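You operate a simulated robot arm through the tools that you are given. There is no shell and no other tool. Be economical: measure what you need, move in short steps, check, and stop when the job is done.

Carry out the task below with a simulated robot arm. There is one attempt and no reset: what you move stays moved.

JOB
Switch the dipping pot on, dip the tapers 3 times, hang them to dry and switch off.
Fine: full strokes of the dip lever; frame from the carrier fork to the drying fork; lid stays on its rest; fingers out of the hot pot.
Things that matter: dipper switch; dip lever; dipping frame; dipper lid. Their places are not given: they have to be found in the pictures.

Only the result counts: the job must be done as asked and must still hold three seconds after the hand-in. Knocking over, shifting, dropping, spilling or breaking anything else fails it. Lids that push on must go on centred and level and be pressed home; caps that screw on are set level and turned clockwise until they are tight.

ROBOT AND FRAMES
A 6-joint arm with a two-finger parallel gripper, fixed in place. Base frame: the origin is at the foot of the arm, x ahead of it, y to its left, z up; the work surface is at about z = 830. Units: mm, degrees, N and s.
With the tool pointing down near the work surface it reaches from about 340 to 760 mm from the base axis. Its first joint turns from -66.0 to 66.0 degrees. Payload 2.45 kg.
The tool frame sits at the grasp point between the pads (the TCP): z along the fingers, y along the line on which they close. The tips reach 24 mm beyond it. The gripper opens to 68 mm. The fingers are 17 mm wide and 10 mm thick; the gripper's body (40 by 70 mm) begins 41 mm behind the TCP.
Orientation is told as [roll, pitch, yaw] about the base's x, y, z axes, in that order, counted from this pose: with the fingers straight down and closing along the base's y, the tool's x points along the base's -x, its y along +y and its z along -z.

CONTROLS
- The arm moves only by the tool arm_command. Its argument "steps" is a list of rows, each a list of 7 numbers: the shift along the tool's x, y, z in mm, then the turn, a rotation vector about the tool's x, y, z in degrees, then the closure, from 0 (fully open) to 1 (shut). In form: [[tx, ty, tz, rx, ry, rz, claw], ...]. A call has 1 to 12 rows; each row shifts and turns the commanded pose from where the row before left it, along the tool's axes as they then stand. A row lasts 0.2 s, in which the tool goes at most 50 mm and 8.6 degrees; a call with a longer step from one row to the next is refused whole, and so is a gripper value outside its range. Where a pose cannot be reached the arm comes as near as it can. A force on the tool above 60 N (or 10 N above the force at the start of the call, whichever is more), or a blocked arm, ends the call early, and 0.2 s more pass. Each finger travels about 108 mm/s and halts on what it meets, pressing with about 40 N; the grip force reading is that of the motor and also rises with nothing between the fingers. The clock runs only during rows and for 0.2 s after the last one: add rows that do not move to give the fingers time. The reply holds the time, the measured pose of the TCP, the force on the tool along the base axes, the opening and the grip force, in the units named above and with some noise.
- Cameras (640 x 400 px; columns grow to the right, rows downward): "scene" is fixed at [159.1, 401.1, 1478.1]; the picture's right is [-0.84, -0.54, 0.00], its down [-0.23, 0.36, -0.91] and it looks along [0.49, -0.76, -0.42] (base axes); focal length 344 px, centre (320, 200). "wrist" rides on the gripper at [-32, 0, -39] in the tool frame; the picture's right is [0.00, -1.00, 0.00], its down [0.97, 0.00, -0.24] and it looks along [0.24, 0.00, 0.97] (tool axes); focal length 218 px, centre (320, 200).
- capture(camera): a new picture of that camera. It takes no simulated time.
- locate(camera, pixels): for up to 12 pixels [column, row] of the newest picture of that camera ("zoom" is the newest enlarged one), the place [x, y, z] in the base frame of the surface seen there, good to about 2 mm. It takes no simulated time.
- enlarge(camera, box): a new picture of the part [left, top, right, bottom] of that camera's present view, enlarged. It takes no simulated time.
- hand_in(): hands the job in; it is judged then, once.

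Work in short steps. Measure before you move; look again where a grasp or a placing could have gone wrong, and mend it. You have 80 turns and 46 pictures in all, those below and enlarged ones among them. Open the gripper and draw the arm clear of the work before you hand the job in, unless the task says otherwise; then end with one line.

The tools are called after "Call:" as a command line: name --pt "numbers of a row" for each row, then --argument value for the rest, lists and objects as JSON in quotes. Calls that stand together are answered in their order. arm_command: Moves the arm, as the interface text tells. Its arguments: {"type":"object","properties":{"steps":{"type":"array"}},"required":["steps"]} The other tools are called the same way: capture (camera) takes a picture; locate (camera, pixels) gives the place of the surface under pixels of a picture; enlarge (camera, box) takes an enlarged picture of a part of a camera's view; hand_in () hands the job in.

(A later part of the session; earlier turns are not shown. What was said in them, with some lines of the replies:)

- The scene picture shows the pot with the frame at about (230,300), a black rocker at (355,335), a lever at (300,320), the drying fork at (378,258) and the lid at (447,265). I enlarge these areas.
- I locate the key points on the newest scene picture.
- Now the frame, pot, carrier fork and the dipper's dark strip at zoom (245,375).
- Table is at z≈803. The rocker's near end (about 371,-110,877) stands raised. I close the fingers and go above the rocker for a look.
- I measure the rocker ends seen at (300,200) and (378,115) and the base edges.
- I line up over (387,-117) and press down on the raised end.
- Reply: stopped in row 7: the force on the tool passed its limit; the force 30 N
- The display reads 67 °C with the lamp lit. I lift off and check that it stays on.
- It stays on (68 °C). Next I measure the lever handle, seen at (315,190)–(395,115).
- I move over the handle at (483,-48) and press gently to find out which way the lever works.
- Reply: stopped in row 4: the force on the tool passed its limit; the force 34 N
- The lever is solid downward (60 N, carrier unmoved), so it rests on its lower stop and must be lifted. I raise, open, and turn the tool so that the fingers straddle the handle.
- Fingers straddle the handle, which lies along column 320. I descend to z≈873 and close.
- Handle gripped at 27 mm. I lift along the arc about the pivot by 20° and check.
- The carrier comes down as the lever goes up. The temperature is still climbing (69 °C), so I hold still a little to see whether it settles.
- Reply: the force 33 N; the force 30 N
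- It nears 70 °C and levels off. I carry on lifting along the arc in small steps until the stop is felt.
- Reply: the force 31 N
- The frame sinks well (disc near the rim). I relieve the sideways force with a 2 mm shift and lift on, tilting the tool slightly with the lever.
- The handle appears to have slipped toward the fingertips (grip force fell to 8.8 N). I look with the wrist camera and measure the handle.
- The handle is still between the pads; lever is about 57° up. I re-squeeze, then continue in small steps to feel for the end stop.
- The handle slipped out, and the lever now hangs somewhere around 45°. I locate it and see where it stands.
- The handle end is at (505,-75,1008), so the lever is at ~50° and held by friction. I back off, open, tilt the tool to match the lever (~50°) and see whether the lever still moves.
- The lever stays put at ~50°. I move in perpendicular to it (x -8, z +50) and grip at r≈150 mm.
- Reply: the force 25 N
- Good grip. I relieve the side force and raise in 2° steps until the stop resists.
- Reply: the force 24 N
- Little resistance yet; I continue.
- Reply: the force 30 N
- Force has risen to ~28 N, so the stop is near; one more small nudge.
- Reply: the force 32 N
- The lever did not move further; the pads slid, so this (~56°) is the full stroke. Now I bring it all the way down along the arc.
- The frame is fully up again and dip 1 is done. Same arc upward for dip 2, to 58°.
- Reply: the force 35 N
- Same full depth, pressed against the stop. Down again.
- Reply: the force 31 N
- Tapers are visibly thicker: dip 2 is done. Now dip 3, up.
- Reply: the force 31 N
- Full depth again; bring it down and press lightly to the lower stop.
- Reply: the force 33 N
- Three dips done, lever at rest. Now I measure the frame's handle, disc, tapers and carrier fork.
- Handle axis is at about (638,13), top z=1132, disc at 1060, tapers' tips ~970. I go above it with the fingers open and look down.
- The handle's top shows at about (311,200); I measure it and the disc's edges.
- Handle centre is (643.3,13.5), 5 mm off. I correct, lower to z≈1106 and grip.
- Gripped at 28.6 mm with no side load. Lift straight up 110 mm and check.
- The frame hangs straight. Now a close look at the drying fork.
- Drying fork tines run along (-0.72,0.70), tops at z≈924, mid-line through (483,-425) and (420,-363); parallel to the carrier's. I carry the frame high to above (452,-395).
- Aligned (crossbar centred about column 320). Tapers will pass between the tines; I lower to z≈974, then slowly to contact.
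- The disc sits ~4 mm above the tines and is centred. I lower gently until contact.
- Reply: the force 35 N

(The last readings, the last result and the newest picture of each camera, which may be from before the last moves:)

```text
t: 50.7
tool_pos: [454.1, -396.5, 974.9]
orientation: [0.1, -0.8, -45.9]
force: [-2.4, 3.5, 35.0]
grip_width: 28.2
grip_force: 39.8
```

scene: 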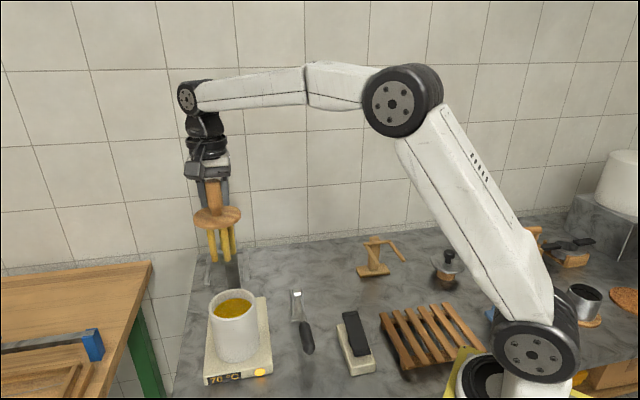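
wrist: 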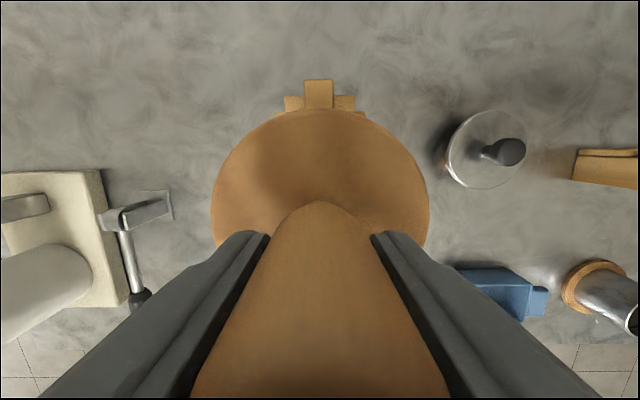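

Contact (35 N). I ease up 1.5 mm and look before releasing.

Call:
arm_command --pt "0 0 -1.5 0 0 0 0.9" --pt "0 0 -0.5 0 0 0 0.9" --pt "0 0 0 0 0 0 0.9"

Call:
enlarge --camera "scene" --box '[330, 220, 430, 300]'

```text
t: 51.5
tool_pos: [452.9, -394.9, 975.9]
orientation: [0.1, -0.6, -45.8]
force: [6.9, -5.3, 18.7]
grip_width: 28.6
grip_force: 40.0
```

```text
5.00 times, centred on (380, 260) of scene
```

zoom: 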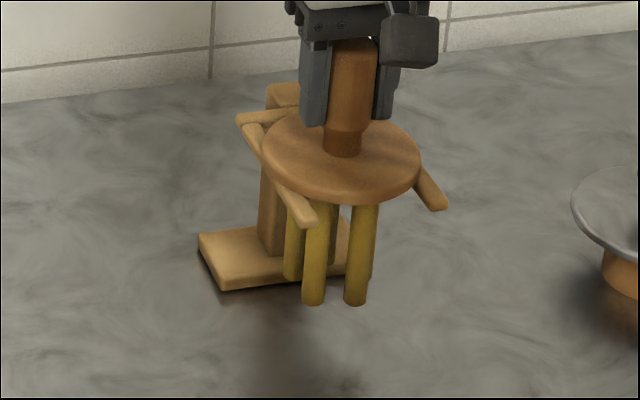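

I check the overlap of disc and tine on the left side with measurements.

Call:
locate --camera "zoom" --pixels '[[266, 148], [275, 172], [288, 190], [340, 200], [418, 160], [400, 130], [262, 160], [280, 183], [305, 212], [252, 135], [435, 195], [310, 185]]'

Call:
capture --camera "wrist"

```text
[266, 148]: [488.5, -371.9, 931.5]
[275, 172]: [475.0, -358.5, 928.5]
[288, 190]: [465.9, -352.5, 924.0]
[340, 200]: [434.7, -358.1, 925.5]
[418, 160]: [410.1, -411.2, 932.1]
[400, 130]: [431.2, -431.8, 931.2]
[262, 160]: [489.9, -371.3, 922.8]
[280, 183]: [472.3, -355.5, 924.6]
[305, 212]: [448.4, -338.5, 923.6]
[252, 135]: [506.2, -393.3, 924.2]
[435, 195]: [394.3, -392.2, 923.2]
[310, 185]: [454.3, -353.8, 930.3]
```

```text
11 pictures are left
```

wrist: 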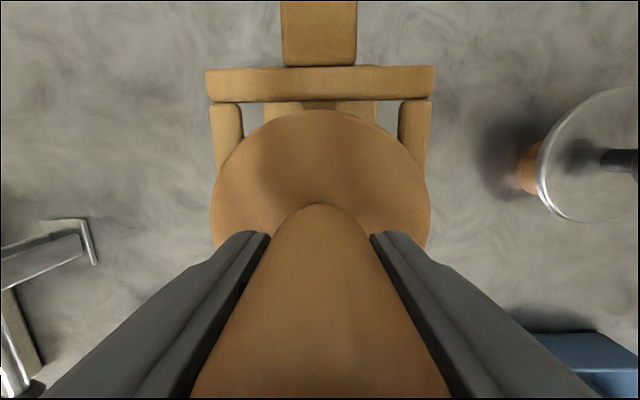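

The disc (columns 212–430) covers both tines symmetrically, its underside at tine level. I open the fingers and rise straight up.

Call:
arm_command --pt "0 0 0 0 0 0 0.5" --pt "0 0 0 0 0 0 0.3" --pt "0 0 0 0 0 0 0.1" --pt "0 0 -20 0 0 0 0.1" --pt "0 0 -40 0 0 0 0.1" --pt "0 0 -40 0 0 0 0.1" --pt "0 0 -40 0 0 0 0.1" --pt "0 0 0 0 0 0 0.1"

Call:
enlarge --camera "scene" --box '[320, 200, 480, 390]'

```text
t: 53.3
tool_pos: [450.3, -392.7, 1113.9]
orientation: [0.0, -0.1, -46.0]
force: [-0.1, 0.0, 0.9]
grip_width: 61.1
grip_force: 0.1
```

```text
2.11 times, centred on (400, 295) of scene
```

zoom: 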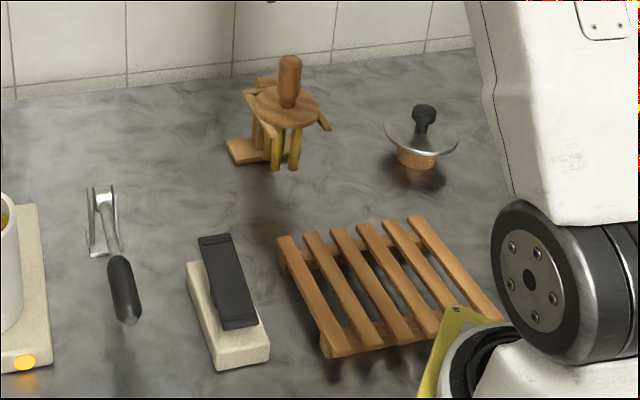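

The frame hangs level on the drying fork. The rocker's raised end is now the far one (≈445,-172,877); I close the fingers and go above (437,-163).

Call:
arm_command --pt "29 25 0 0 0 0 0.5" --pt "29 25 0 0 0 0 1" --pt "29 25 0 0 0 0 1" --pt "29 25 0 0 0 0 1" --pt "29 25 0 0 0 0 1" --pt "29.4 25.5 0 0 0 0 1" --pt "0 0 40 0 0 0 1" --pt "0 0 40 0 0 0 1" --pt "0 0 40 0 0 0 1" --pt "0 0 40 0 0 0 1" --pt "0 0 0 0 0 0 1"

Call:
capture --camera "wrist"

```text
t: 55.7
tool_pos: [439.1, -166.0, 954.7]
orientation: [0.1, -0.1, -46.0]
force: [0.6, -0.1, -0.6]
grip_width: 0.0
grip_force: 23.3
```

```text
9 pictures are left
```

wrist: 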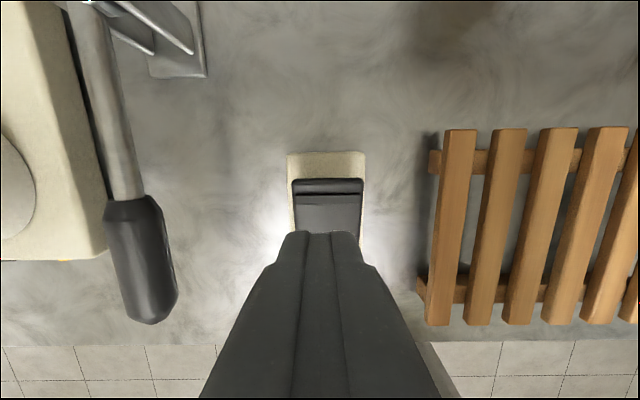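

The fingers are over the far part of the rocker, ~10 mm inside its edge. Press down.

Call:
arm_command --pt "0 -2 35 0 0 0 1" --pt "0 0 15 0 0 0 1" --pt "0 0 6 0 0 0 1" --pt "0 0 6 0 0 0 1" --pt "0 0 6 0 0 0 1" --pt "0 0 4 0 0 0 1" --pt "0 0 0 0 0 0 1"

Call:
enlarge --camera "scene" --box '[180, 200, 400, 390]'

```text
t: 57.3
tool_pos: [438.3, -166.3, 881.3]
orientation: [0.1, -0.3, -46.0]
force: [-0.3, 0.2, 0.1]
grip_width: 0.2
grip_force: 24.0
```

```text
2.11 times, centred on (290, 295) of scene
```

zoom: 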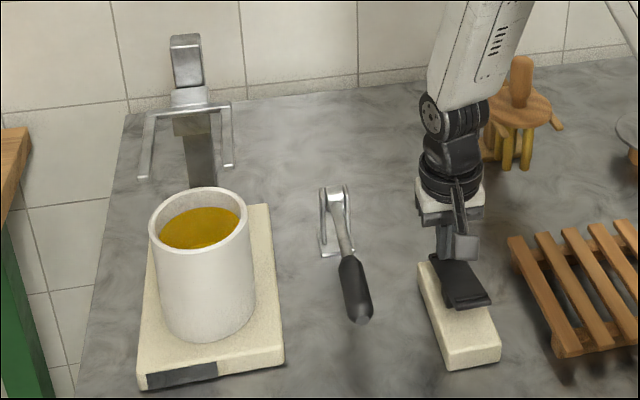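

The display is dark, so the pot is off. I retreat straight up and open the fingers clear of the work.

Call:
arm_command --pt "0 0 -20 0 0 0 1" --pt "0 0 -50 0 0 0 1" --pt "0 0 -50 0 0 0 1" --pt "0 0 -50 0 0 0 0.5" --pt "0 0 -50 0 0 0 0" --pt "0 0 -50 0 0 0 0" --pt "0 0 -40 0 0 0 0" --pt "0 0 0 0 0 0 0"

Call:
capture --camera "scene"

```text
t: 59.1
tool_pos: [435.6, -167.5, 1193.0]
orientation: [0.1, -0.1, -46.1]
force: [-0.1, 1.3, 0.3]
grip_width: 68.2
grip_force: 0.0
```

```text
7 pictures are left
```

scene: 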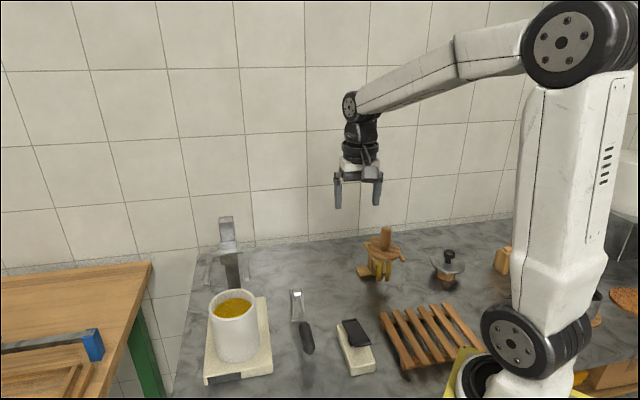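

Everything stands as asked: pot off, frame on the drying fork, lid on its rest, lever at rest, arm clear. I hand in.

Call:
hand_in

```text
The job is handed in.
```

The pot was switched on, the tapers dipped three times with full lever strokes and hung on the drying fork, and the pot is now off; on the first stroke the lever slipped from the grip near the bottom, and I re-gripped and completed it.
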